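You operate a simulated robot arm through the tools that you are given. There is no shell and no other tool. Be economical: measure what you need, move in short steps, check, and stop when the job is done.

You are at the controls of a simulated two-armed robot. One attempt, no reset.

JOB
Turn the red rotary bar off, rack the grey cassette to OUT, back to TEST, then turn the bar on.
Fine: keep each unit still with your free hand; the bar is off as the cassette reaches each stop.

It is judged by the outcome, as a careful person would: the job done as asked, and still so three seconds after it is handed in. It fails if anything else is knocked over, pushed out of place, dropped, spilled or broken.

ROBOT AND FRAMES
Two 7-joint arms with two-finger parallel grippers on one trunk, on a base that drives. Base frame: it is fixed to the floor where the robot stands at the start and does not move with it; the origin is under the middle of the robot, x ahead of it, y to its left, z up; the surface under the hand at the start is at about z = 0.85. Lengths are in m, angles in degrees, forces in N, time in s.
The left shoulder is at the start at [0.07, 0.163, 1.17], the right one opposite. With the tool pointing down near the work surface each hand reaches from about 0.4 to 0.88 m from the robot's upright axis, wherever it stands, measured 20 degrees to its own side. Places, roughly: black rotary bar [0.5, 0.7, 0.4]; breaker on the blue carrier [0.75, 3.5, 0.75]; slide of the teal cassette [0.6, 3.4, 0.3]; teal cassette [0.5, 3.25, 0.25]. Payload 3.43 kg a hand.
Tool frame (each hand has its own): the origin (TCP) lies between the finger pads and is the grasp point; the fingertips stand 0.034 m ahead of it; z points along the fingers, y is the line along which they close. Largest opening 0.128 m; finger width 0.024, thickness 0.012; the body of the gripper, 0.048 by 0.13 m, starts 0.096 m behind the TCP.
Orientation is that of the tool frame in the base frame, as a unit quaternion [w, x, y, z]. With the fingers straight down and closing along the base's y, the tool's x points along the base's -x, its y along +y and its z along -z.

CONTROLS
- The arms move only by the tool arm_command. It takes "left_plan", "right_plan" or both (then of equal length, played together; a hand with none holds still); each is a list of rows, each a list of 3 entries, a list of its own where there are three numbers: the shift along the base's x, y, z in m, then the turn, a rotation vector about the base's x, y, z in degrees, then the closure, from 0 (fully open) to 1 (shut). In form: [[[tx, ty, tz], [rx, ry, rz], claw], ...]. A call has 1 to 20 rows; each row is the pose to reach, as a shift and turn from the pose commanded when the call began. Each row takes 0.2 s and may step no farther than 0.05 m and 8.6 degrees from the row before; otherwise, or with a gripper value out of range, the whole call is refused. Where a pose cannot be reached the arm comes as near as it can. A force on the tool above 40 N (or 10 N above the force at the start of the call, whichever is more), or a blocked arm, ends the call early, and 0.2 s more pass. The fingers move at their own pace (about 0.153 m/s each) and stop on an object; they squeeze with about 23 N. The grip force told is the motor's: it shows also when the fingers shut on nothing. Time passes only in rows, and 0.2 s behind the last, so rows that repeat a pose let the fingers close. The reply holds the time, the measured pose of the TCP, the force on the tool along the base axes, the opening and the grip force, in the units named above and with some noise, with the torque about the TCP (base axes, N m) and any sound that the robot's microphone picked up.
- Cameras (640 x 400 px; columns grow to the right, rows downward): "scene" is now at [0.1327, 0.0142, 1.388]; the picture's right is [0.16, -0.99, 0.00], its down [-0.64, -0.11, -0.76] and it looks along [0.75, 0.12, -0.65] (base axes); focal length 230 px, centre (320, 200). "left" rides on the left gripper at [0.076, 0.011, -0.16] in its tool frame; the picture's right is [-0.15, 0.99, 0.00], its down [-0.88, -0.13, -0.46] and it looks along [-0.45, -0.07, 0.89] (tool axes); focal length 234 px, centre (320, 200). "right" rides on the right gripper at [0.076, -0.011, -0.16] in its tool frame; the picture's right is [0.15, 0.99, 0.00], its down [-0.88, 0.13, -0.46] and it looks along [-0.45, 0.07, 0.89] (tool axes); focal length 234 px, centre (320, 200). There is no depth. A picture from a camera that has moved, and an enlarged one, comes with that camera's place and axes in the base frame and with its lens.
- get_image(camera): a new picture of that camera. No time passes.
- move_column(by): slides the trunk up (or, below 0, down) by that many m; the arms and the scene camera ride with it, the base frame stays. It gives what a move gives, with no picture.
- drive_base(legs): drives the robot by 1 to 6 legs, each [ahead, left, turn to the left] in m, m and degrees, along the robot's own axes; the way and the turn of a leg run together, so that a leg with both is an arc; at most 1.5 m and 180 degrees a leg. The arms and the cameras ride along, it lands a little off, and it stops where it bumps. It gives what a move gives.
- aim_head(pan, tilt): turns the head with the scene camera to pan (to the left, within 86 degrees either way) and tilt (down, from -29 to 69), counted from straight ahead of the robot. It gives what a move gives.
- close_up(camera, box): a new picture of the part [left, top, right, bottom] of that camera's present view, enlarged. No time passes.
- finish_job(): hands the job in; it is judged then, once.

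Go step by step. Nothing tells you exact positions but the pictures and the camera data: compare them with the known pose of the tool, close in by small moves and look again before you grip or let go. The budget is 120 turns and 92 pictures, counting those below and the enlarged ones. Unless the task says otherwise, let go and move clear before handing in, and close with one line.

The tools are called after "Request:" by a JSON object that holds its "api" and its "payload". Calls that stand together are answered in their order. arm_command: Moves the arms, as the interface text tells. Its arguments: {"type":"object","properties":{"left_plan":{"type":"array"},"right_plan":{"type":"array"}},"required":[]} The other tools are called the same way: move_column (by) slides the trunk up or down; drive_base (legs) drives the base; aim_head (pan, tilt) turns the head that bears the scene camera; get_image (camera) takes a picture; close_up (camera, box) takes an enlarged picture of a part of a camera's view; finish_job () hands the job in.

At the start:

```text
time: 0.0
left_tcp_pos: [0.5655, 0.3829, 1.2139]
left_tcp_rot: [0.0, -0.001, 1.0, 0.0]
left_ft_force: [0.5, -0.6, 0.5]
left_moment: [-0.03, -0.02, 0.0]
left_grip_width: 0.128
left_grip_force: 0.1
right_tcp_pos: [0.4919, -0.1745, 1.2356]
right_tcp_rot: [-0.001, 0.0, 1.0, 0.0]
right_ft_force: [0.3, 0.9, 0.2]
right_moment: [0.03, -0.01, 0.0]
right_grip_width: 0.1281
right_grip_force: 0.2
trunk travel left (down, up): [-0.65, 0.29]
robot x, y, heading: [-0.0014, -0.0042, 0.1]
head pan, tilt: [9.4, 40.8]
```

scene: 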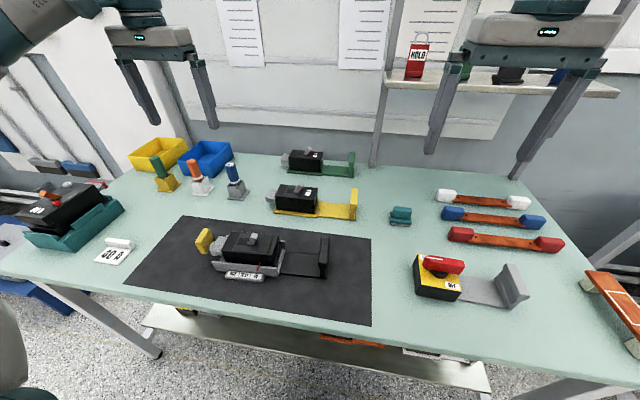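
right: 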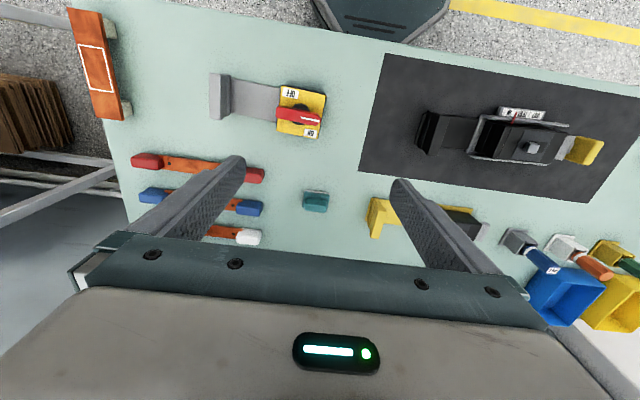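
left: 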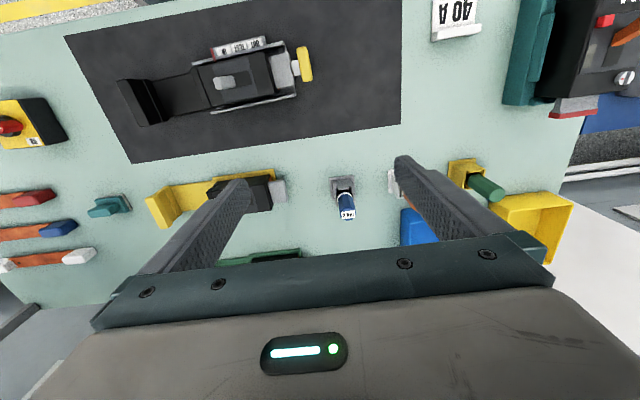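

I see the red rotary bar on a yellow/black unit to the right, and the cassette with grey rails on the dark mat. I'll enlarge both before moving.

Request:
{"api": "close_up", "payload": {"camera": "scene", "box": [180, 210, 340, 310]}}

Request:
{"api": "close_up", "payload": {"camera": "scene", "box": [390, 230, 550, 330]}}

Request:
{"api": "close_up", "payload": {"camera": "right", "box": [400, 80, 620, 210]}}

Request:
{"api": "close_up", "payload": {"camera": "right", "box": [200, 60, 350, 150]}}

Request:
{"api": "close_up", "payload": {"camera": "left", "box": [110, 20, 330, 150]}}

```text
4.00 times, centred on (260, 260) of scene
camera zoom: at [0.1327, 0.0142, 1.388], right [0.16, -0.99, 0.0], down [-0.64, -0.11, -0.76], along [0.75, 0.12, -0.65], focal length 920 px, centre (560, -40)
```

zoom: 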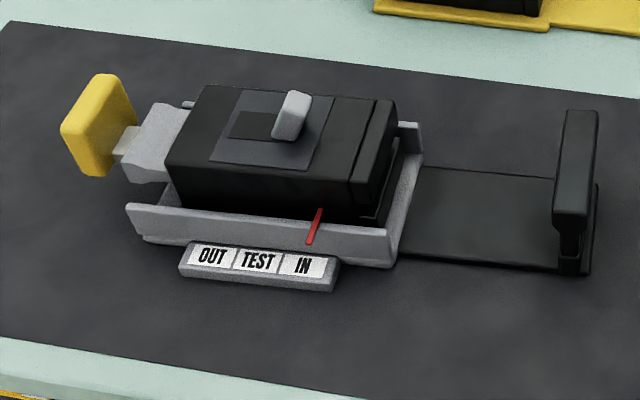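

```text
4.00 times, centred on (470, 280) of scene
camera zoom: at [0.1327, 0.0142, 1.388], right [0.16, -0.99, 0.0], down [-0.64, -0.11, -0.76], along [0.75, 0.12, -0.65], focal length 920 px, centre (-280, -120)
```

zoom: 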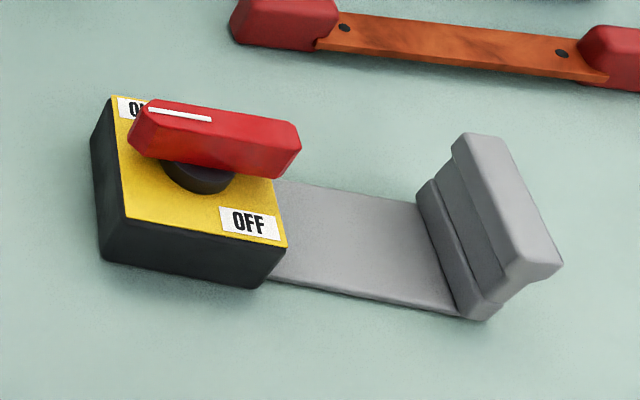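

```text
2.91 times, centred on (510, 145) of right
camera zoom: at [0.416, -0.1851, 1.3947], right [-0.15, 0.99, 0.0], down [0.88, 0.13, 0.46], along [0.45, 0.07, -0.89], focal length 681 px, centre (-233, 360)
```

zoom: 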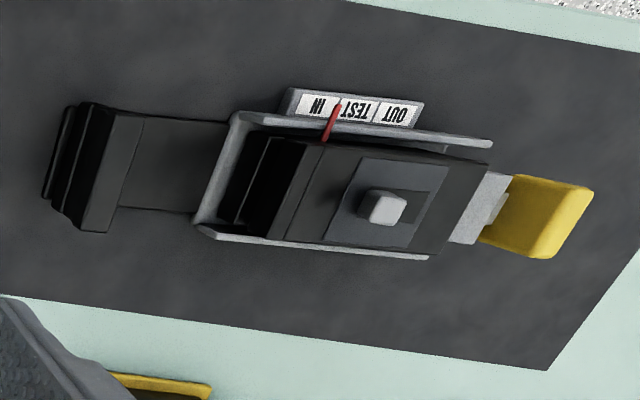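

```text
4.27 times, centred on (275, 105) of right
camera zoom: at [0.416, -0.1851, 1.3947], right [-0.15, 0.99, 0.0], down [0.88, 0.13, 0.46], along [0.45, 0.07, -0.89], focal length 999 px, centre (512, 605)
```

zoom: 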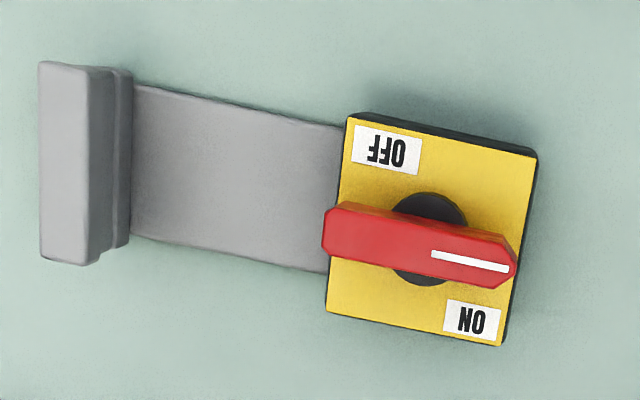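

```text
2.91 times, centred on (220, 85) of left
camera zoom: at [0.4889, 0.3944, 1.375], right [0.15, 0.99, 0.0], down [0.88, -0.13, 0.46], along [0.45, -0.07, -0.89], focal length 681 px, centre (611, 534)
```

zoom: 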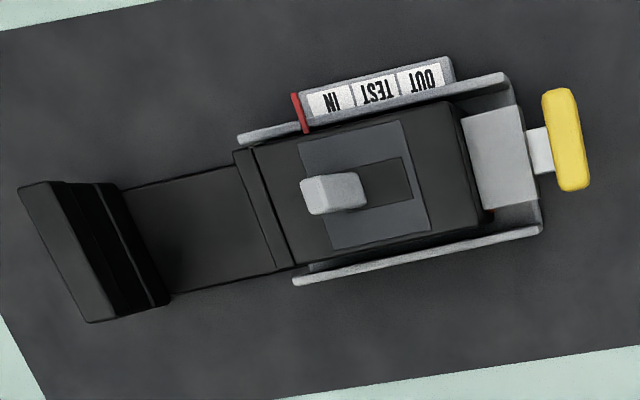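

The rotary bar is at about (0.478, -0.220, 0.93) with its upright at about (0.466, -0.366), and the unit is yawed about -2.5°. I'll send the right hand above the upright and the left hand above the bar, turned to close along x.

Request:
{"api": "arm_command", "payload": {"right_plan": [[[-0.004, -0.032, -0.03], [0, 0, -0.5], 0], [[-0.008, -0.064, -0.06], [0, 0, -1], 0], [[-0.012, -0.096, -0.09], [0, 0, -1.5], 0], [[-0.016, -0.128, -0.12], [0, 0, -2], 0], [[-0.02, -0.16, -0.15], [0, 0, -2.5], 0], [[-0.024, -0.191, -0.18], [0, 0, -2.5], 0], [[-0.024, -0.191, -0.18], [0, 0, -2.5], 0], [[-0.024, -0.191, -0.18], [0, 0, -2.5], 0], [[-0.024, -0.191, -0.18], [0, 0, -2.5], 0], [[-0.024, -0.191, -0.18], [0, 0, -2.5], 0], [[-0.024, -0.191, -0.18], [0, 0, -2.5], 0], [[-0.024, -0.191, -0.18], [0, 0, -2.5], 0], [[-0.024, -0.191, -0.18], [0, 0, -2.5], 0], [[-0.024, -0.191, -0.18], [0, 0, -2.5], 0]], "left_plan": [[[-0.006, -0.043, -0.008], [0, 0, -6.6], 0], [[-0.0125, -0.086, -0.016], [0, 0, -13.2], 0], [[-0.019, -0.129, -0.024], [0, 0, -19.8], 0], [[-0.025, -0.172, -0.032], [0, 0, -26.4], 0], [[-0.031, -0.215, -0.04], [0, 0, -33], 0], [[-0.0375, -0.258, -0.048], [0, 0, -39.6], 0], [[-0.044, -0.301, -0.056], [0, 0, -46.2], 0], [[-0.05, -0.344, -0.064], [0, 0, -52.8], 0], [[-0.056, -0.387, -0.072], [0, 0, -59.4], 0], [[-0.0625, -0.43, -0.08], [0, 0, -66], 0], [[-0.069, -0.473, -0.088], [0, 0, -72.6], 0], [[-0.075, -0.516, -0.096], [0, 0, -79.2], 0], [[-0.081, -0.559, -0.104], [0, 0, -85.8], 0], [[-0.0875, -0.602, -0.112], [0, 0, -92.5], 0]]}}

```text
time: 3.0
left_tcp_pos: [0.4783, -0.1931, 1.1053]
left_tcp_rot: [0.0, 0.701, 0.713, 0.001]
left_ft_force: [0.1, -0.3, 0.0]
left_moment: [0.0, -0.02, -0.02]
left_grip_width: 0.1282
left_grip_force: 0.1
left hand out of reach, approached as far as the arm can: row 14
right_tcp_pos: [0.4688, -0.3656, 1.0549]
right_tcp_rot: [-0.001, 0.022, 1.0, 0.0]
right_ft_force: [-0.5, 0.3, 0.7]
right_moment: [-0.01, 0.05, -0.02]
right_grip_width: 0.1281
right_grip_force: 0.0
trunk travel left (down, up): [-0.65, 0.29]
robot x, y, heading: [0.0032, 0.0001, 0.3]
head pan, tilt: [9.4, 40.8]
```

The left arm falls slightly short here. I'll drive the base 0.18 m to the right so the rotary unit sits between the arms.

Request:
{"api": "drive_base", "payload": {"legs": [[0, -0.18, 0]]}}

Request:
{"api": "aim_head", "payload": {"pan": -5, "tilt": 48}}

Request:
{"api": "get_image", "payload": {"camera": "scene"}}

```text
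time: 4.5
left_tcp_pos: [0.4786, -0.3686, 1.1068]
left_tcp_rot: [0.0, 0.701, 0.713, 0.0]
left_ft_force: [-0.2, -0.6, 0.4]
left_moment: [0.04, -0.01, -0.01]
left_grip_width: 0.1275
left_grip_force: 0.0
right_tcp_pos: [0.4676, -0.5411, 1.0552]
right_tcp_rot: [0.0, 0.022, 1.0, 0.0]
right_ft_force: [1.3, 0.0, -0.6]
right_moment: [0.0, 0.01, -0.03]
right_grip_width: 0.1279
right_grip_force: 0.1
trunk travel left (down, up): [-0.65, 0.29]
robot x, y, heading: [0.0003, -0.1731, -0.1]
head pan, tilt: [9.4, 40.8]
```

```text
time: 5.3
left_tcp_pos: [0.4777, -0.369, 1.1055]
left_tcp_rot: [0.0, 0.701, 0.713, 0.001]
left_ft_force: [0.4, -0.7, 0.5]
left_moment: [0.03, -0.02, 0.03]
left_grip_width: 0.1277
left_grip_force: 0.2
right_tcp_pos: [0.4675, -0.5419, 1.0537]
right_tcp_rot: [0.001, 0.022, 1.0, 0.0]
right_ft_force: [0.5, -0.1, -0.4]
right_moment: [0.01, 0.0, 0.0]
right_grip_width: 0.1281
right_grip_force: 0.0
trunk travel left (down, up): [-0.65, 0.29]
robot x, y, heading: [0.0013, -0.1761, 0.3]
head pan, tilt: [-5.0, 48.0]
```

```text
83 pictures are left
camera scene: at [0.1277, -0.1831, 1.3777], right [-0.09, -1.0, 0.0], down [-0.74, 0.06, -0.67], along [0.67, -0.06, -0.74], focal length 230 px, centre (320, 200)
```

scene: 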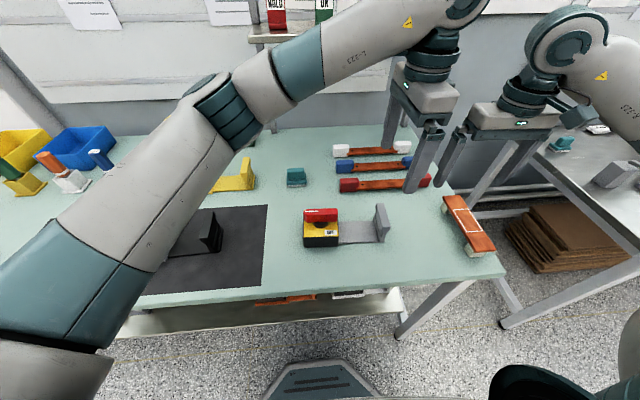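

Now I'll bring both hands back over the rotary unit.

Request:
{"api": "arm_command", "payload": {"left_plan": [[[0, 0.04, 0], [0, 0, -1], 0], [[0, 0.08, 0], [0, 0, -2], 0], [[0, 0.12, 0], [0, 0, -3], 0], [[0, 0.15, 0], [0, 0, -3.5], 0]], "right_plan": [[[0, 0.045, 0], [0, 0, 0], 0], [[0, 0.09, 0], [0, 0, 0], 0], [[0, 0.135, 0], [0, 0, 0], 0], [[0, 0.175, 0], [0, 0, 0], 0]]}}

Request:
{"api": "get_image", "payload": {"camera": "right"}}

Request:
{"api": "get_image", "payload": {"camera": "left"}}

Request:
{"api": "get_image", "payload": {"camera": "scene"}}

```text
time: 6.3
left_tcp_pos: [0.479, -0.217, 1.1054]
left_tcp_rot: [0.002, 0.722, 0.692, -0.002]
left_ft_force: [-0.4, 0.7, -0.6]
left_moment: [0.0, 0.04, 0.0]
left_grip_width: 0.1281
left_grip_force: 0.0
right_tcp_pos: [0.4671, -0.3644, 1.0549]
right_tcp_rot: [-0.001, 0.022, 1.0, -0.001]
right_ft_force: [0.2, 1.1, -0.9]
right_moment: [-0.07, -0.02, -0.02]
right_grip_width: 0.1282
right_grip_force: 0.0
trunk travel left (down, up): [-0.65, 0.29]
robot x, y, heading: [0.0014, -0.1767, -0.1]
head pan, tilt: [-5.0, 48.0]
```

```text
82 pictures are left
camera right: at [0.3917, -0.3712, 1.2137], right [-0.1, 0.99, 0.0], down [0.89, 0.09, 0.45], along [0.45, 0.04, -0.89], focal length 234 px, centre (320, 200)
```

right: 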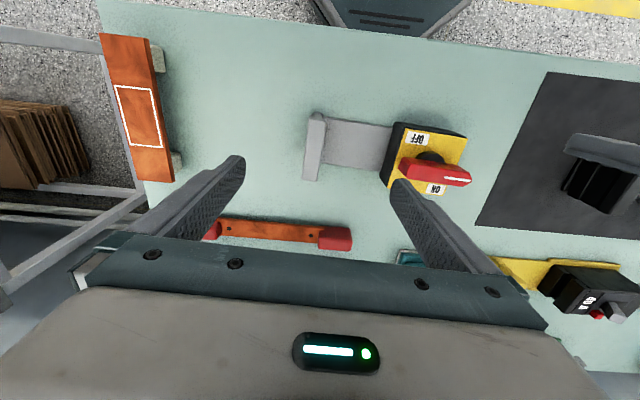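

```text
81 pictures are left
camera left: at [0.4926, -0.141, 1.2661], right [0.98, -0.19, 0.0], down [-0.17, -0.87, 0.46], along [-0.09, -0.45, -0.89], focal length 234 px, centre (320, 200)
```

left: 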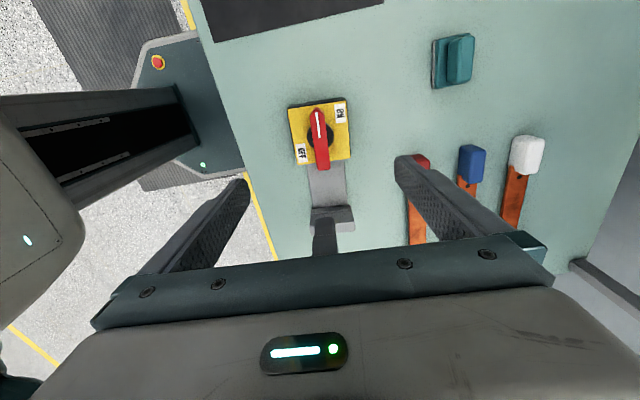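

```text
80 pictures are left
camera scene: at [0.1287, -0.1797, 1.3776], right [-0.09, -1.0, 0.0], down [-0.74, 0.06, -0.67], along [0.67, -0.06, -0.74], focal length 230 px, centre (320, 200)
```

scene: 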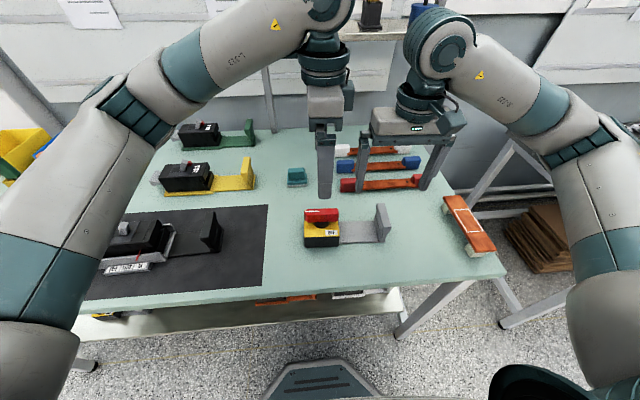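

Both hands are above the unit. I'll take enlarged views to get the exact upright and bar positions.

Request:
{"api": "close_up", "payload": {"camera": "scene", "box": [290, 190, 410, 265]}}

Request:
{"api": "close_up", "payload": {"camera": "right", "box": [290, 90, 490, 215]}}

Request:
{"api": "close_up", "payload": {"camera": "left", "box": [250, 80, 410, 180]}}

```text
5.33 times, centred on (350, 228) of scene
camera zoom: at [0.1287, -0.1797, 1.3776], right [-0.09, -1.0, 0.0], down [-0.74, 0.06, -0.67], along [0.67, -0.06, -0.74], focal length 1227 px, centre (160, 53)
```

zoom: 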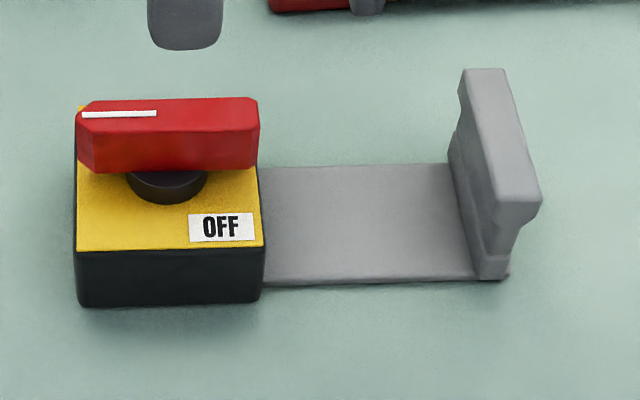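

```text
3.20 times, centred on (390, 152) of right
camera zoom: at [0.3917, -0.3712, 1.2137], right [-0.1, 0.99, 0.0], down [0.89, 0.09, 0.45], along [0.45, 0.04, -0.89], focal length 749 px, centre (96, 352)
```

zoom: 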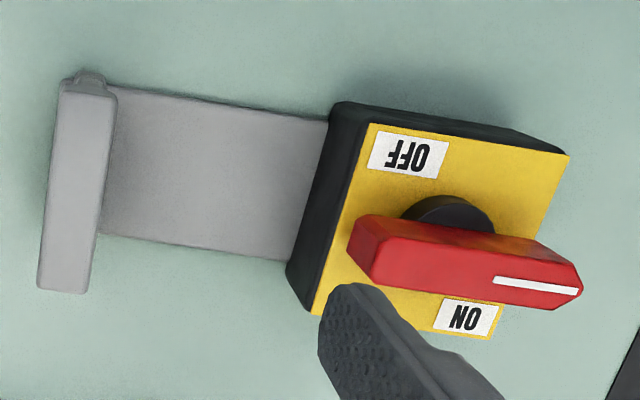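

```text
4.00 times, centred on (330, 130) of left
camera zoom: at [0.4926, -0.141, 1.2661], right [0.98, -0.19, 0.0], down [-0.17, -0.87, 0.46], along [-0.09, -0.45, -0.89], focal length 937 px, centre (280, 480)
```

zoom: 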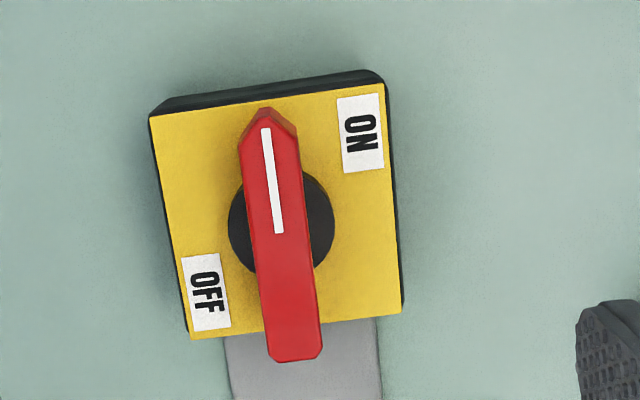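

The upright's top is at about (0.469, -0.3725, 0.926), the bar's centre at (0.478, -0.216) with its top at 0.935, and the unit's top at 0.90. I'll lower both hands, grip the upright with the right and then check.

Request:
{"api": "arm_command", "payload": {"right_plan": [[[0.001, -0.004, -0.045], [0, 0, 0], 0], [[0.002, -0.008, -0.09], [0, 0, 0], 0], [[0.002, -0.008, -0.13], [0, 0, 0], 0], [[0.002, -0.008, -0.148], [0, 0, 0], 0], [[0.002, -0.008, -0.148], [0, 0, 0], 1], [[0.002, -0.008, -0.148], [0, 0, 0], 1], [[0.002, -0.008, -0.148], [0, 0, 0], 1]], "left_plan": [[[-0.001, 0.001, -0.03], [0, 0, 0], 0], [[-0.001, 0.001, -0.06], [0, 0, 0], 0], [[-0.001, 0.001, -0.09], [0, 0, 0], 0], [[-0.001, 0.001, -0.1], [0, 0, 0], 0], [[-0.001, 0.001, -0.1], [0, 0, 0], 0], [[-0.001, 0.001, -0.1], [0, 0, 0], 0], [[-0.001, 0.001, -0.1], [0, 0, 0], 0]]}}

Request:
{"api": "get_image", "payload": {"camera": "scene"}}

Request:
{"api": "get_image", "payload": {"camera": "left"}}

```text
time: 7.9
left_tcp_pos: [0.4751, -0.2175, 1.0072]
left_tcp_rot: [0.0, 0.721, 0.693, 0.0]
left_ft_force: [0.1, 0.6, 0.3]
left_moment: [-0.03, -0.03, 0.0]
left_grip_width: 0.1281
left_grip_force: 0.0
left hand out of reach, approached as far as the arm can: row 3, 4, 5
right_tcp_pos: [0.4691, -0.3769, 0.9062]
right_tcp_rot: [-0.001, 0.022, 1.0, 0.0]
right_ft_force: [1.0, -0.3, 0.9]
right_moment: [-0.05, -0.27, -0.21]
right_grip_width: 0.0219
right_grip_force: 23.1
trunk travel left (down, up): [-0.65, 0.29]
robot x, y, heading: [0.0025, -0.1765, 0.1]
head pan, tilt: [-5.0, 48.0]
```

```text
76 pictures are left
camera scene: at [0.1279, -0.1831, 1.3776], right [-0.09, -1.0, 0.0], down [-0.74, 0.07, -0.67], along [0.67, -0.06, -0.74], focal length 230 px, centre (320, 200)
```

scene: 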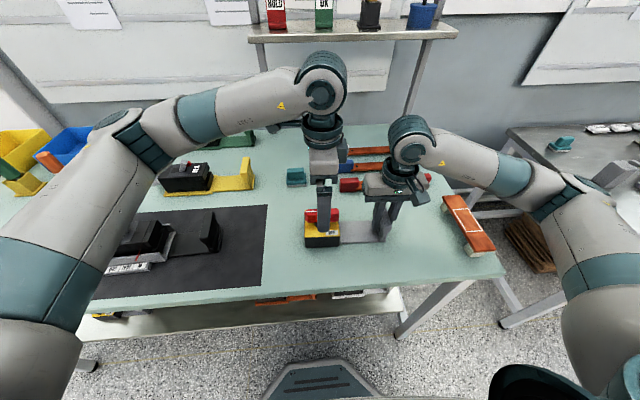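

```text
75 pictures are left
camera left: at [0.4881, -0.1425, 1.1671], right [0.98, -0.18, 0.0], down [-0.16, -0.87, 0.46], along [-0.09, -0.45, -0.89], focal length 234 px, centre (320, 200)
```

left: 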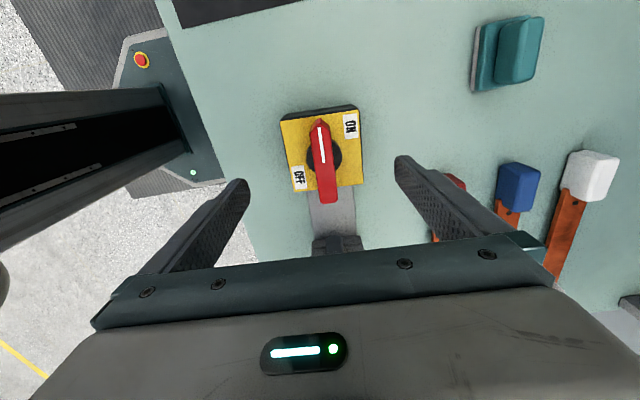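

The right hand holds the upright (22 mm wide), and the left is near a joint limit but tracking. I'll lower it slowly around the bar.

Request:
{"api": "arm_command", "payload": {"left_plan": [[[0.001, 0, -0.02], [0, 0, 0], 0], [[0.001, 0, -0.04], [0, 0, 0], 0], [[0.001, 0, -0.055], [0, 0, 0], 0], [[0.001, 0, -0.062], [0, 0, 0], 0], [[0.001, 0, -0.062], [0, 0, 0], 0], [[0.001, 0, -0.062], [0, 0, 0], 0]]}}

Request:
{"api": "get_image", "payload": {"camera": "left"}}

Request:
{"api": "close_up", "payload": {"camera": "scene", "box": [270, 150, 430, 250]}}

```text
time: 9.3
left_tcp_pos: [0.4758, -0.217, 1.0062]
left_tcp_rot: [0.0, 0.721, 0.693, -0.001]
left_ft_force: [0.1, -0.3, 0.6]
left_moment: [0.0, -0.04, -0.04]
left_grip_width: 0.1281
left_grip_force: 0.0
left hand out of reach, approached as far as the arm can: row 1, 2, 3, 4, 5, 6
right_tcp_pos: [0.4698, -0.3735, 0.9069]
right_tcp_rot: [0.0, 0.022, 1.0, -0.001]
right_ft_force: [0.3, 0.6, -0.3]
right_moment: [-0.08, -0.2, -0.28]
right_grip_width: 0.0219
right_grip_force: 22.6
trunk travel left (down, up): [-0.65, 0.29]
robot x, y, heading: [-0.0034, -0.1765, 0.2]
head pan, tilt: [-5.0, 48.0]
```

```text
74 pictures are left
camera left: at [0.4882, -0.1423, 1.1673], right [0.98, -0.18, 0.0], down [-0.16, -0.87, 0.46], along [-0.08, -0.45, -0.89], focal length 234 px, centre (320, 200)
```

left: 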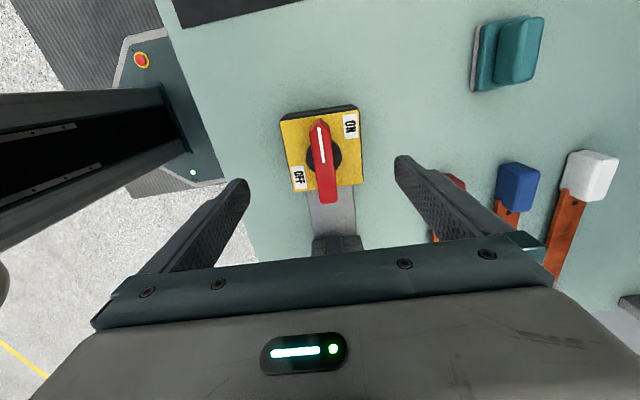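

```text
4.00 times, centred on (350, 200) of scene
camera zoom: at [0.128, -0.1831, 1.3776], right [-0.09, -1.0, 0.0], down [-0.74, 0.07, -0.67], along [0.67, -0.06, -0.74], focal length 920 px, centre (200, 200)
```

zoom: 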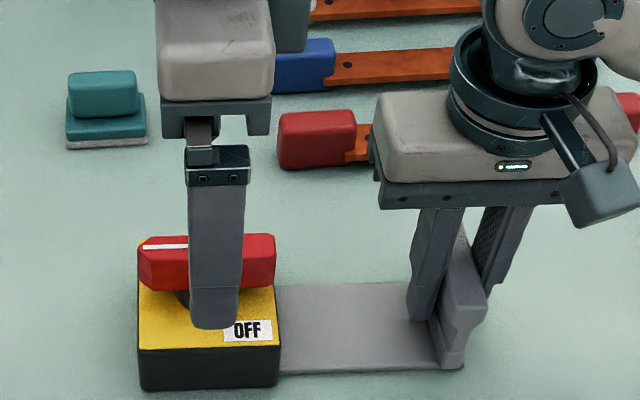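

The left arm can't go lower from this stance because it is near its inner reach limit. I'll release, raise both hands, and move the base back and further right so the unit sits centred.

Request:
{"api": "arm_command", "payload": {"right_plan": [[[0, 0, 0], [0, 0, 0], 0], [[0, 0, 0], [0, 0, 0], 0], [[0, 0, 0.045], [0, 0, 0], 0], [[0, 0, 0.09], [0, 0, 0], 0], [[0, 0, 0.135], [0, 0, 0], 0], [[0, 0, 0.15], [0, 0, 0], 0]], "left_plan": [[[0, 0, 0.03], [0, 0, 0], 0], [[0, 0, 0.06], [0, 0, 0], 0], [[0, 0, 0.09], [0, 0, 0], 0], [[0, 0, 0.12], [0, 0, 0], 0], [[0, 0, 0.15], [0, 0, 0], 0], [[0, 0, 0.15], [0, 0, 0], 0]]}}

Request:
{"api": "drive_base", "payload": {"legs": [[-0.1, -0.12, 0]]}}

```text
time: 10.7
left_tcp_pos: [0.4728, -0.2174, 1.158]
left_tcp_rot: [0.001, 0.722, 0.692, 0.0]
left_ft_force: [-0.6, 0.0, 0.5]
left_moment: [-0.03, 0.01, -0.03]
left_grip_width: 0.128
left_grip_force: 0.1
right_tcp_pos: [0.4687, -0.3742, 1.0571]
right_tcp_rot: [-0.001, 0.022, 1.0, 0.0]
right_ft_force: [-0.3, 0.4, -0.1]
right_moment: [0.0, 0.03, 0.01]
right_grip_width: 0.1281
right_grip_force: 0.0
trunk travel left (down, up): [-0.65, 0.29]
robot x, y, heading: [-0.0019, -0.1727, 0.0]
head pan, tilt: [-5.0, 48.0]
```

```text
time: 12.1
left_tcp_pos: [0.371, -0.3362, 1.1569]
left_tcp_rot: [0.0, 0.722, 0.692, 0.0]
left_ft_force: [-0.6, -0.5, 0.5]
left_moment: [-0.01, -0.01, -0.02]
left_grip_width: 0.1281
left_grip_force: 0.0
right_tcp_pos: [0.3683, -0.4939, 1.0574]
right_tcp_rot: [0.0, 0.023, 1.0, 0.0]
right_ft_force: [-0.3, 0.0, 0.5]
right_moment: [-0.02, 0.02, 0.03]
right_grip_width: 0.1281
right_grip_force: 0.1
trunk travel left (down, up): [-0.65, 0.29]
robot x, y, heading: [-0.0991, -0.2978, -0.1]
head pan, tilt: [-5.0, 48.0]
```

Returning both hands over the unit, with the left down to z≈1.0 as a reach test.

Request:
{"api": "arm_command", "payload": {"right_plan": [[[0.025, 0.03, 0], [0, 0, 0], 0], [[0.05, 0.06, 0], [0, 0, 0], 0], [[0.075, 0.09, 0], [0, 0, 0], 0], [[0.1, 0.12, 0], [0, 0, 0], 0], [[0.1005, 0.121, 0], [0, 0, 0], 0], [[0.1005, 0.121, 0], [0, 0, 0], 0], [[0.1005, 0.121, 0], [0, 0, 0], 0], [[0.1005, 0.121, 0], [0, 0, 0], 0]], "left_plan": [[[0.025, 0.03, 0], [0, 0, 0], 0], [[0.05, 0.06, 0], [0, 0, 0], 0], [[0.075, 0.09, 0], [0, 0, 0], 0], [[0.107, 0.12, 0], [0, 0, 0], 0], [[0.107, 0.12, -0.04], [0, 0, 0], 0], [[0.107, 0.12, -0.08], [0, 0, 0], 0], [[0.107, 0.12, -0.12], [0, 0, 0], 0], [[0.107, 0.12, -0.157], [0, 0, 0], 0]]}}

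Request:
{"api": "get_image", "payload": {"camera": "left"}}

Request:
{"api": "get_image", "payload": {"camera": "right"}}

```text
time: 13.9
left_tcp_pos: [0.3661, -0.2494, 1.0596]
left_tcp_rot: [0.0, 0.722, 0.692, 0.0]
left_ft_force: [-0.2, -0.5, 1.0]
left_moment: [0.0, 0.03, 0.01]
left_grip_width: 0.128
left_grip_force: 0.1
left hand out of reach, approached as far as the arm can: row 1, 2, 3, 4, 5, 6, 7, 8
right_tcp_pos: [0.4685, -0.3737, 1.0571]
right_tcp_rot: [0.0, 0.023, 1.0, 0.0]
right_ft_force: [0.6, 0.2, 0.3]
right_moment: [0.0, -0.02, -0.03]
right_grip_width: 0.1279
right_grip_force: 0.2
trunk travel left (down, up): [-0.65, 0.29]
robot x, y, heading: [-0.0992, -0.294, -0.3]
head pan, tilt: [-5.0, 48.0]
```

```text
72 pictures are left
camera left: at [0.3778, -0.1745, 1.2199], right [0.98, -0.19, 0.0], down [-0.17, -0.87, 0.46], along [-0.08, -0.45, -0.89], focal length 234 px, centre (320, 200)
```

left: 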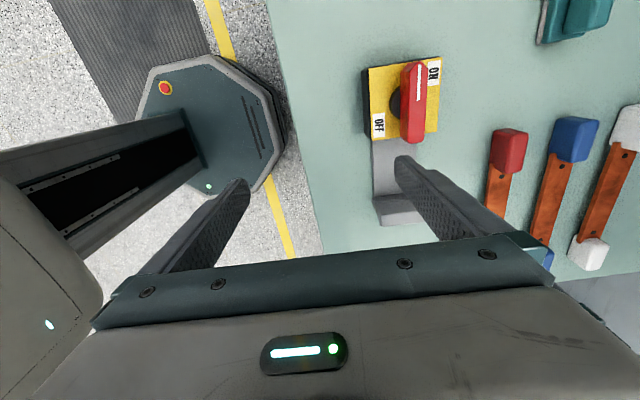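

```text
71 pictures are left
camera right: at [0.393, -0.3804, 1.216], right [-0.1, 0.99, 0.0], down [0.89, 0.09, 0.46], along [0.45, 0.05, -0.89], focal length 234 px, centre (320, 200)
```

right: 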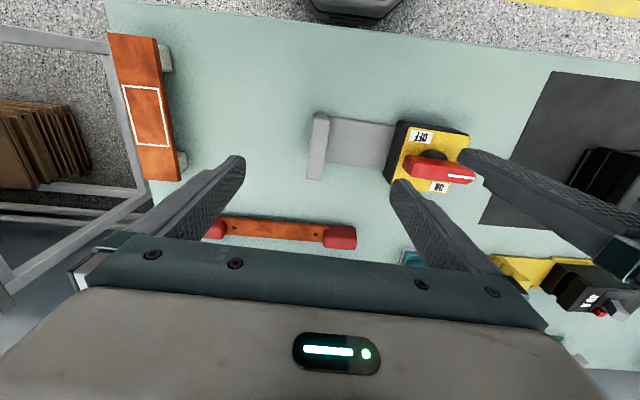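

The limit is the left wrist's yaw, so turning the robot about 30° to the right will give it room. I'll drive back to near the start position and turn -30°, which puts the unit centred ahead.

Request:
{"api": "drive_base", "payload": {"legs": [[0.1, 0.28, 0], [0, 0, -30]]}}

Request:
{"api": "aim_head", "payload": {"pan": 0, "tilt": 45}}

Request:
{"api": "get_image", "payload": {"camera": "scene"}}

```text
time: 17.4
left_tcp_pos: [0.4242, -0.2096, 1.0586]
left_tcp_rot: [0.001, 0.876, 0.482, 0.0]
left_ft_force: [0.2, -0.4, 0.0]
left_moment: [0.02, 0.02, 0.02]
left_grip_width: 0.1281
left_grip_force: 0.0
right_tcp_pos: [0.4527, -0.3674, 1.0562]
right_tcp_rot: [0.0, 0.282, 0.96, 0.0]
right_ft_force: [0.1, 0.0, -0.4]
right_moment: [0.01, 0.02, 0.01]
right_grip_width: 0.1279
right_grip_force: 0.1
trunk travel left (down, up): [-0.65, 0.29]
robot x, y, heading: [-0.0016, -0.0137, -30.2]
head pan, tilt: [-5.0, 48.0]
```

```text
time: 18.0
left_tcp_pos: [0.4253, -0.2092, 1.0604]
left_tcp_rot: [0.001, 0.876, 0.482, 0.0]
left_ft_force: [0.2, 0.4, -0.1]
left_moment: [-0.03, -0.01, -0.03]
left_grip_width: 0.128
left_grip_force: 0.0
right_tcp_pos: [0.4524, -0.3676, 1.0568]
right_tcp_rot: [-0.001, 0.282, 0.959, 0.0]
right_ft_force: [-0.3, 0.0, 0.9]
right_moment: [0.01, -0.02, 0.0]
right_grip_width: 0.128
right_grip_force: 0.2
trunk travel left (down, up): [-0.65, 0.29]
robot x, y, heading: [-0.0024, -0.0118, -30.1]
head pan, tilt: [0.0, 45.0]
```

```text
70 pictures are left
camera scene: at [0.1115, -0.0813, 1.3818], right [-0.5, -0.86, 0.0], down [-0.61, 0.36, -0.71], along [0.61, -0.36, -0.71], focal length 230 px, centre (320, 200)
```

scene: 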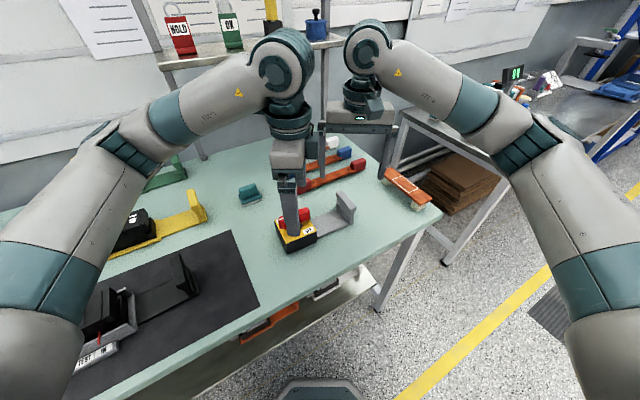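

Now I'll rotate both hands back by about 30° and align them over the unit.

Request:
{"api": "arm_command", "payload": {"right_plan": [[[0.004, -0.001, 0], [0, 0, 7.5], 0], [[0.008, -0.003, 0], [0, 0, 15], 0], [[0.012, -0.005, 0], [0, 0, 22.5], 0], [[0.0166, -0.006, 0], [0, 0, 30.1], 0], [[0.0166, -0.006, 0], [0, 0, 30.1], 0]], "left_plan": [[[0.013, -0.002, 0], [0, 0, 7.4], 0], [[0.026, -0.004, 0], [0, 0, 14.8], 0], [[0.039, -0.006, -0.02], [0, 0, 22.2], 0], [[0.053, -0.007, -0.04], [0, 0, 29.3], 0], [[0.053, -0.007, -0.06], [0, 0, 29.3], 0]]}}

Request:
{"api": "close_up", "payload": {"camera": "left", "box": [200, 60, 440, 210]}}

Request:
{"api": "close_up", "payload": {"camera": "right", "box": [260, 80, 500, 230]}}

```text
time: 19.2
left_tcp_pos: [0.4777, -0.2159, 0.9992]
left_tcp_rot: [0.0, 0.726, 0.688, 0.0]
left_ft_force: [0.6, 0.4, -0.4]
left_moment: [-0.02, 0.0, -0.01]
left_grip_width: 0.128
left_grip_force: 0.0
right_tcp_pos: [0.4699, -0.3742, 1.0566]
right_tcp_rot: [0.0, 0.022, 1.0, 0.0]
right_ft_force: [0.3, 0.7, 0.2]
right_moment: [0.03, 0.03, -0.03]
right_grip_width: 0.1282
right_grip_force: 0.0
trunk travel left (down, up): [-0.65, 0.29]
robot x, y, heading: [-0.0013, -0.0143, -30.2]
head pan, tilt: [0.0, 45.0]
```

```text
2.67 times, centred on (320, 135) of left
camera zoom: at [0.4916, -0.1412, 1.1597], right [0.98, -0.2, 0.0], down [-0.18, -0.87, 0.46], along [-0.09, -0.45, -0.89], focal length 624 px, centre (320, 373)
```

zoom: 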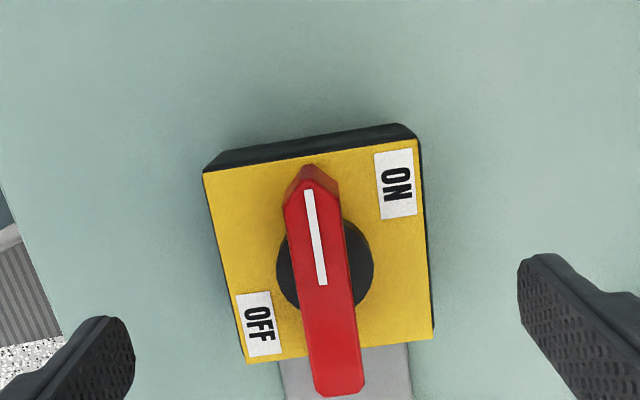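

```text
2.67 times, centred on (380, 155) of right
camera zoom: at [0.3939, -0.3818, 1.2159], right [-0.1, 0.99, 0.0], down [0.89, 0.09, 0.46], along [0.45, 0.05, -0.89], focal length 624 px, centre (160, 320)
```

zoom: 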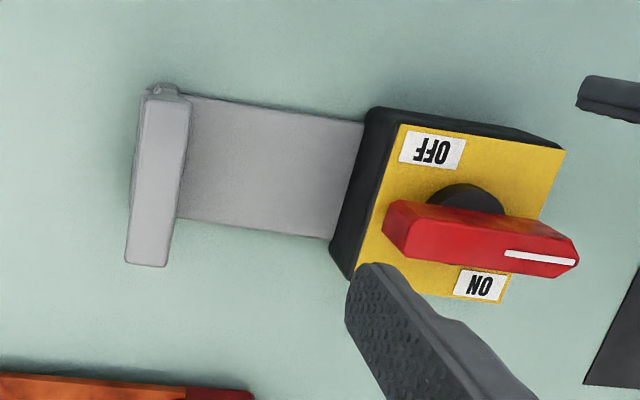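

Both targets are confirmed and reachable. I'll lower the right hand and grip the upright, and lower the left around the bar.

Request:
{"api": "arm_command", "payload": {"right_plan": [[[0, 0, -0.045], [0, 0, 0], 0], [[0, 0, -0.09], [0, 0, 0], 0], [[0, 0, -0.135], [0, 0, 0], 0], [[0, 0, -0.15], [0, 0, 0], 0], [[0, 0, -0.15], [0, 0, 0], 1], [[0, 0, -0.15], [0, 0, 0], 1], [[0, 0, -0.15], [0, 0, 0], 1]], "left_plan": [[[0, 0, -0.01], [0, 0, 0], 0], [[0, 0, -0.02], [0, 0, 0], 0], [[0, 0, -0.03], [0, 0, 0], 0], [[0, 0, -0.04], [0, 0, 0], 0], [[0, 0, -0.05], [0, 0, 0], 0], [[0, 0, -0.056], [0, 0, 0], 0], [[0, 0, -0.056], [0, 0, 0], 0]]}}

Request:
{"api": "close_up", "payload": {"camera": "scene", "box": [230, 150, 390, 250]}}

Request:
{"api": "get_image", "payload": {"camera": "left"}}

```text
time: 20.8
left_tcp_pos: [0.478, -0.2168, 0.9431]
left_tcp_rot: [0.0, 0.726, 0.688, 0.0]
left_ft_force: [-0.4, -0.1, 0.2]
left_moment: [-0.01, -0.02, 0.03]
left_grip_width: 0.1279
left_grip_force: 0.1
right_tcp_pos: [0.4699, -0.3735, 0.9059]
right_tcp_rot: [0.001, 0.024, 1.0, 0.001]
right_ft_force: [0.1, 0.1, -0.2]
right_moment: [0.0, -0.2, -0.11]
right_grip_width: 0.0217
right_grip_force: 22.7
trunk travel left (down, up): [-0.65, 0.29]
robot x, y, heading: [-0.0023, -0.0154, -30.0]
head pan, tilt: [0.0, 45.0]
```

```text
4.00 times, centred on (310, 200) of scene
camera zoom: at [0.1118, -0.0812, 1.3818], right [-0.5, -0.86, 0.0], down [-0.61, 0.36, -0.71], along [0.61, -0.36, -0.71], focal length 920 px, centre (360, 200)
```

zoom: 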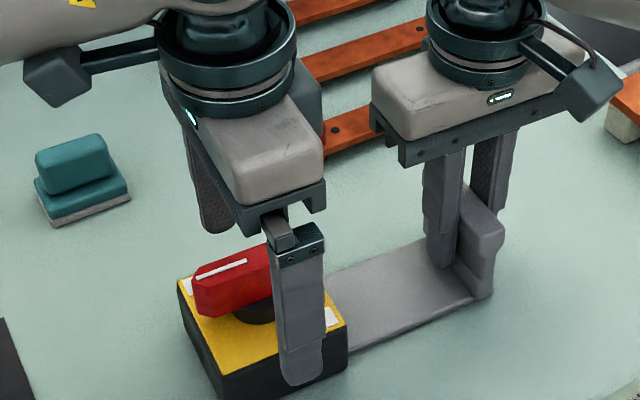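

```text
66 pictures are left
camera left: at [0.4917, -0.1415, 1.1036], right [0.98, -0.2, 0.0], down [-0.18, -0.87, 0.46], along [-0.09, -0.45, -0.89], focal length 234 px, centre (320, 200)
```

left: 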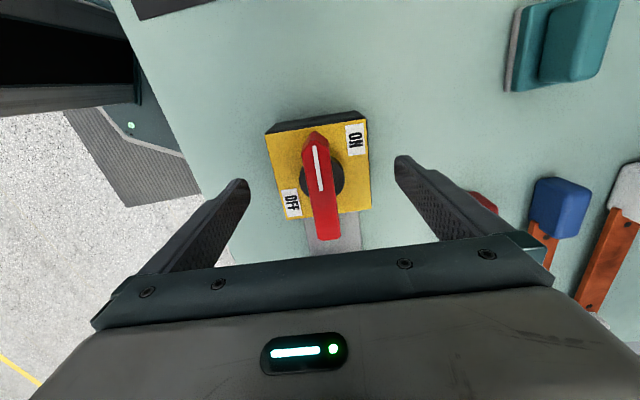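

The left hand is positioned around the bar; now I'll close it.

Request:
{"api": "arm_command", "payload": {"left_plan": [[[0, 0, 0], [0, 0, 0], 1], [[0, 0, 0], [0, 0, 0], 1], [[0, 0, 0], [0, 0, 0], 1]]}}

Request:
{"api": "get_image", "payload": {"camera": "left"}}

```text
time: 21.6
left_tcp_pos: [0.4781, -0.2174, 0.9441]
left_tcp_rot: [0.001, 0.726, 0.688, 0.0]
left_ft_force: [5.1, -1.2, 0.1]
left_moment: [0.06, -0.01, 0.3]
left_grip_width: 0.0196
left_grip_force: 23.1
right_tcp_pos: [0.4698, -0.3748, 0.9053]
right_tcp_rot: [-0.001, 0.021, 1.0, 0.0]
right_ft_force: [-4.9, 0.5, 0.2]
right_moment: [-0.03, -0.13, 0.46]
right_grip_width: 0.0217
right_grip_force: 22.9
trunk travel left (down, up): [-0.65, 0.29]
robot x, y, heading: [-0.0003, -0.015, -30.3]
head pan, tilt: [0.0, 45.0]
```

```text
65 pictures are left
camera left: at [0.4921, -0.1415, 1.1038], right [0.98, -0.2, 0.0], down [-0.18, -0.87, 0.46], along [-0.09, -0.45, -0.89], focal length 234 px, centre (320, 200)
```

left: 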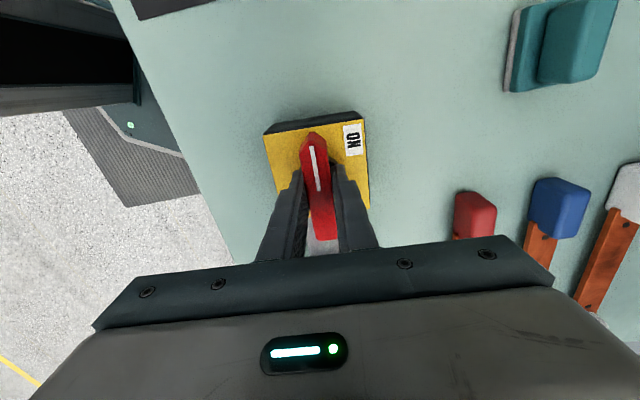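

The bar is gripped. I'll turn it CCW in stages, starting with 30°.

Request:
{"api": "arm_command", "payload": {"left_plan": [[[0.0005, 0, 0], [0, 0, 6], 1], [[0.0005, 0, 0], [0, 0, 12], 1], [[0.0005, 0, 0], [0, 0, 18], 1], [[0.0005, 0, 0], [0, 0, 24], 1], [[0.0005, 0, 0], [0, 0, 30], 1]]}}

```text
time: 22.8
left_tcp_pos: [0.4789, -0.2167, 0.9427]
left_tcp_rot: [0.0, 0.522, 0.853, 0.0]
left_ft_force: [-0.5, -2.9, -0.8]
left_moment: [-0.24, -0.05, -0.05]
left_grip_width: 0.0197
left_grip_force: 23.2
right_tcp_pos: [0.4709, -0.3744, 0.9059]
right_tcp_rot: [0.001, 0.023, 1.0, 0.001]
right_ft_force: [0.2, 3.0, 0.1]
right_moment: [-0.11, 0.24, 0.05]
right_grip_width: 0.022
right_grip_force: 22.4
trunk travel left (down, up): [-0.65, 0.29]
robot x, y, heading: [-0.0049, -0.0176, -30.2]
head pan, tilt: [0.0, 45.0]
```

It turns freely in this direction. I'll continue to about 85°.

Request:
{"api": "arm_command", "payload": {"left_plan": [[[0, 0, 0], [0, 0, 6], 1], [[0, 0, 0], [0, 0, 12], 1], [[0, 0, 0], [0, 0, 18], 1], [[0, 0, 0], [0, 0, 24], 1], [[0, 0, 0], [0, 0, 30], 1], [[0, 0, 0], [0, 0, 36], 1], [[0, 0, 0], [0, 0, 42], 1], [[0, 0, 0], [0, 0, 48], 1], [[0, 0, 0], [0, 0, 54], 1]]}}

Request:
{"api": "get_image", "payload": {"camera": "left"}}

Request:
{"api": "close_up", "payload": {"camera": "scene", "box": [230, 150, 390, 250]}}

```text
time: 24.8
left_tcp_pos: [0.4779, -0.2166, 0.9439]
left_tcp_rot: [0.0, 0.079, 0.997, 0.001]
left_ft_force: [-2.5, -14.3, 0.1]
left_moment: [-0.29, -0.03, 0.1]
left_grip_width: 0.0196
left_grip_force: 23.2
right_tcp_pos: [0.4703, -0.3746, 0.9065]
right_tcp_rot: [0.0, 0.022, 1.0, 0.001]
right_ft_force: [2.8, 13.8, -0.6]
right_moment: [-0.29, 0.19, -0.2]
right_grip_width: 0.0221
right_grip_force: 23.4
trunk travel left (down, up): [-0.65, 0.29]
robot x, y, heading: [0.0015, -0.0147, -30.2]
head pan, tilt: [0.0, 45.0]
```

```text
64 pictures are left
camera left: at [0.4041, -0.1941, 1.1038], right [0.3, 0.95, 0.0], down [0.85, -0.27, 0.46], along [0.43, -0.14, -0.89], focal length 234 px, centre (320, 200)
```

left: 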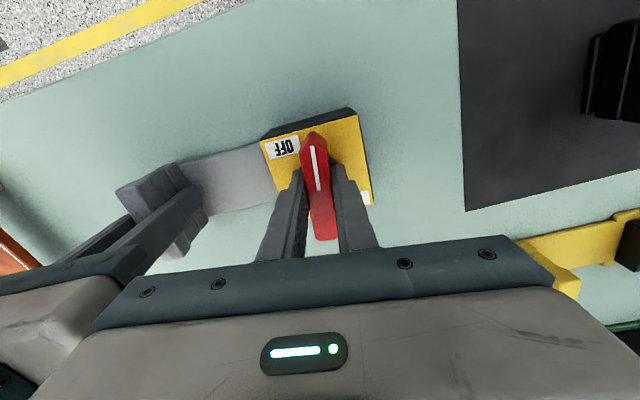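

```text
4.00 times, centred on (310, 200) of scene
camera zoom: at [0.112, -0.0813, 1.3818], right [-0.5, -0.86, 0.0], down [-0.61, 0.36, -0.71], along [0.61, -0.36, -0.71], focal length 920 px, centre (360, 200)
```

zoom: 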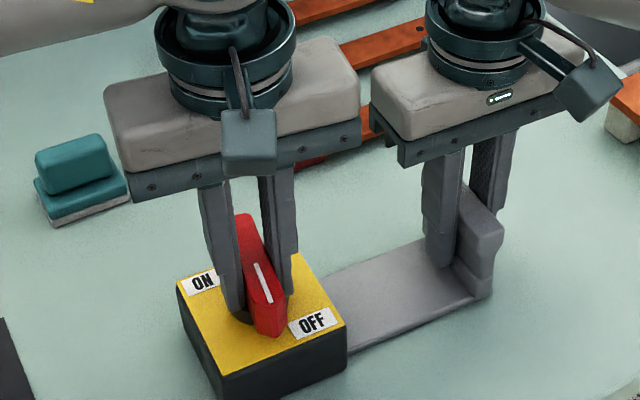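

The bar is nearly at OFF. I'll ease the sideways load and finish the turn.

Request:
{"api": "arm_command", "payload": {"left_plan": [[[0, -0.002, 0], [0, 0, 2], 1], [[0, -0.002, 0], [0, 0, 4], 1], [[0, -0.002, 0], [0, 0, 6], 1], [[0, -0.002, 0], [0, 0, 8], 1]]}}

```text
time: 25.8
left_tcp_pos: [0.4781, -0.2181, 0.9439]
left_tcp_rot: [0.0, 0.01, 1.0, 0.002]
left_ft_force: [-0.9, -1.1, -0.7]
left_moment: [-0.17, 0.09, -0.66]
left_grip_width: 0.0197
left_grip_force: 22.8
right_tcp_pos: [0.4696, -0.3745, 0.907]
right_tcp_rot: [-0.001, 0.022, 1.0, 0.0]
right_ft_force: [2.9, 1.3, 0.2]
right_moment: [-0.01, 0.03, 0.32]
right_grip_width: 0.0219
right_grip_force: 23.2
trunk travel left (down, up): [-0.65, 0.29]
robot x, y, heading: [-0.0024, -0.0115, -30.4]
head pan, tilt: [0.0, 45.0]
```

Torque is now rising, which fits a stop. I'll press a few degrees more to seat it.

Request:
{"api": "arm_command", "payload": {"left_plan": [[[0, 0, 0], [0, 0, 1.5], 1], [[0, 0, 0], [0, 0, 3], 1], [[0, 0, 0], [0, 0, 3], 1]]}}

Request:
{"api": "close_up", "payload": {"camera": "scene", "box": [230, 150, 390, 250]}}

```text
time: 26.6
left_tcp_pos: [0.4787, -0.218, 0.944]
left_tcp_rot: [-0.001, -0.016, 1.0, 0.002]
left_ft_force: [-1.2, 6.3, 0.0]
left_moment: [-0.05, 0.05, -0.66]
left_grip_width: 0.0211
left_grip_force: 22.4
right_tcp_pos: [0.4712, -0.3753, 0.9061]
right_tcp_rot: [-0.001, 0.022, 1.0, 0.0]
right_ft_force: [1.9, -5.4, -0.4]
right_moment: [0.05, 0.07, 0.4]
right_grip_width: 0.0219
right_grip_force: 22.9
trunk travel left (down, up): [-0.65, 0.29]
robot x, y, heading: [-0.0039, -0.0197, -30.2]
head pan, tilt: [0.0, 45.0]
```

```text
4.00 times, centred on (310, 200) of scene
camera zoom: at [0.112, -0.0813, 1.3818], right [-0.5, -0.86, 0.0], down [-0.61, 0.36, -0.71], along [0.61, -0.36, -0.71], focal length 920 px, centre (360, 200)
```

zoom: 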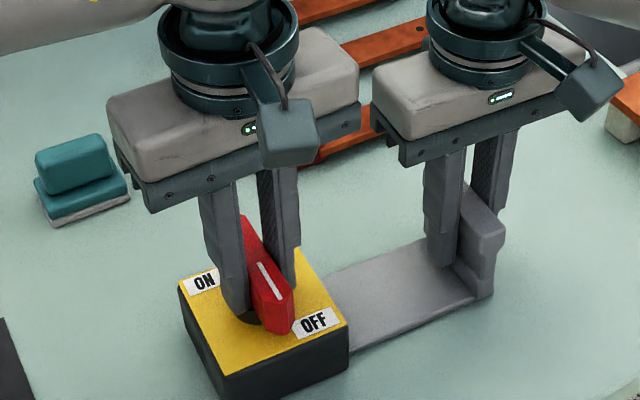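

The bar is at its OFF stop (the fingers slipped slightly around it). I'll back off the over-rotation, release the left hand, then the right, and look.

Request:
{"api": "arm_command", "payload": {"left_plan": [[[0, 0, 0], [0, 0, -3.5], 1], [[0, 0, 0], [0, 0, -3.5], 0], [[0, 0, 0], [0, 0, -3.5], 0], [[0, 0, 0], [0, 0, -3.5], 0], [[0, 0, 0.04], [0, 0, -3.5], 0], [[0, 0, 0.09], [0, 0, -3.5], 0], [[0, 0, 0.13], [0, 0, -3.5], 0], [[0, 0, 0.16], [0, 0, -3.5], 0], [[0, 0, 0.16], [0, 0, -3.5], 0], [[0, 0, 0.16], [0, 0, -3.5], 0]], "right_plan": [[[0, 0, 0], [0, 0, 0], 1], [[0, 0, 0], [0, 0, 0], 1], [[0, 0, 0], [0, 0, 0], 1], [[0, 0, 0], [0, 0, 0], 1], [[0, 0, 0], [0, 0, 0], 0], [[0, 0, 0], [0, 0, 0], 0], [[0, 0, 0], [0, 0, 0], 0], [[0, 0, 0.05], [0, 0, 0], 0], [[0, 0, 0.1], [0, 0, 0], 0], [[0, 0, 0.15], [0, 0, 0], 0]]}}

Request:
{"api": "close_up", "payload": {"camera": "left", "box": [200, 60, 440, 210]}}

```text
time: 28.7
left_tcp_pos: [0.4772, -0.2199, 1.1113]
left_tcp_rot: [0.002, 0.015, 1.0, -0.009]
left_ft_force: [-0.1, 1.7, 3.8]
left_moment: [-0.23, 0.07, -0.06]
left_grip_width: 0.1272
left_grip_force: 0.1
right_tcp_pos: [0.4667, -0.3767, 1.0157]
right_tcp_rot: [-0.008, 0.025, 1.0, -0.005]
right_ft_force: [0.5, -1.7, -3.8]
right_moment: [-0.19, -0.01, -0.03]
right_grip_width: 0.1268
right_grip_force: 0.1
trunk travel left (down, up): [-0.65, 0.29]
robot x, y, heading: [-0.0003, -0.0139, -30.6]
head pan, tilt: [0.0, 45.0]
stopped in row 10 (left hand): the force on the tool passed its limit at 71 N (the readings are from after the stop); the commanded pose is now the measured one
```

```text
2.67 times, centred on (320, 135) of left
camera zoom: at [0.4, -0.2037, 1.2717], right [0.17, 0.98, -0.02], down [0.88, -0.15, 0.46], along [0.45, -0.1, -0.89], focal length 624 px, centre (320, 373)
```

zoom: 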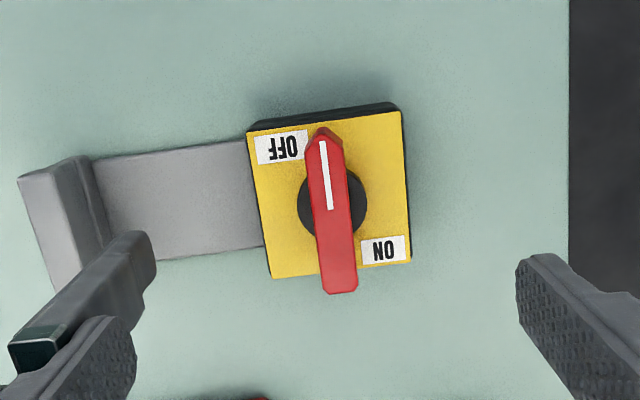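

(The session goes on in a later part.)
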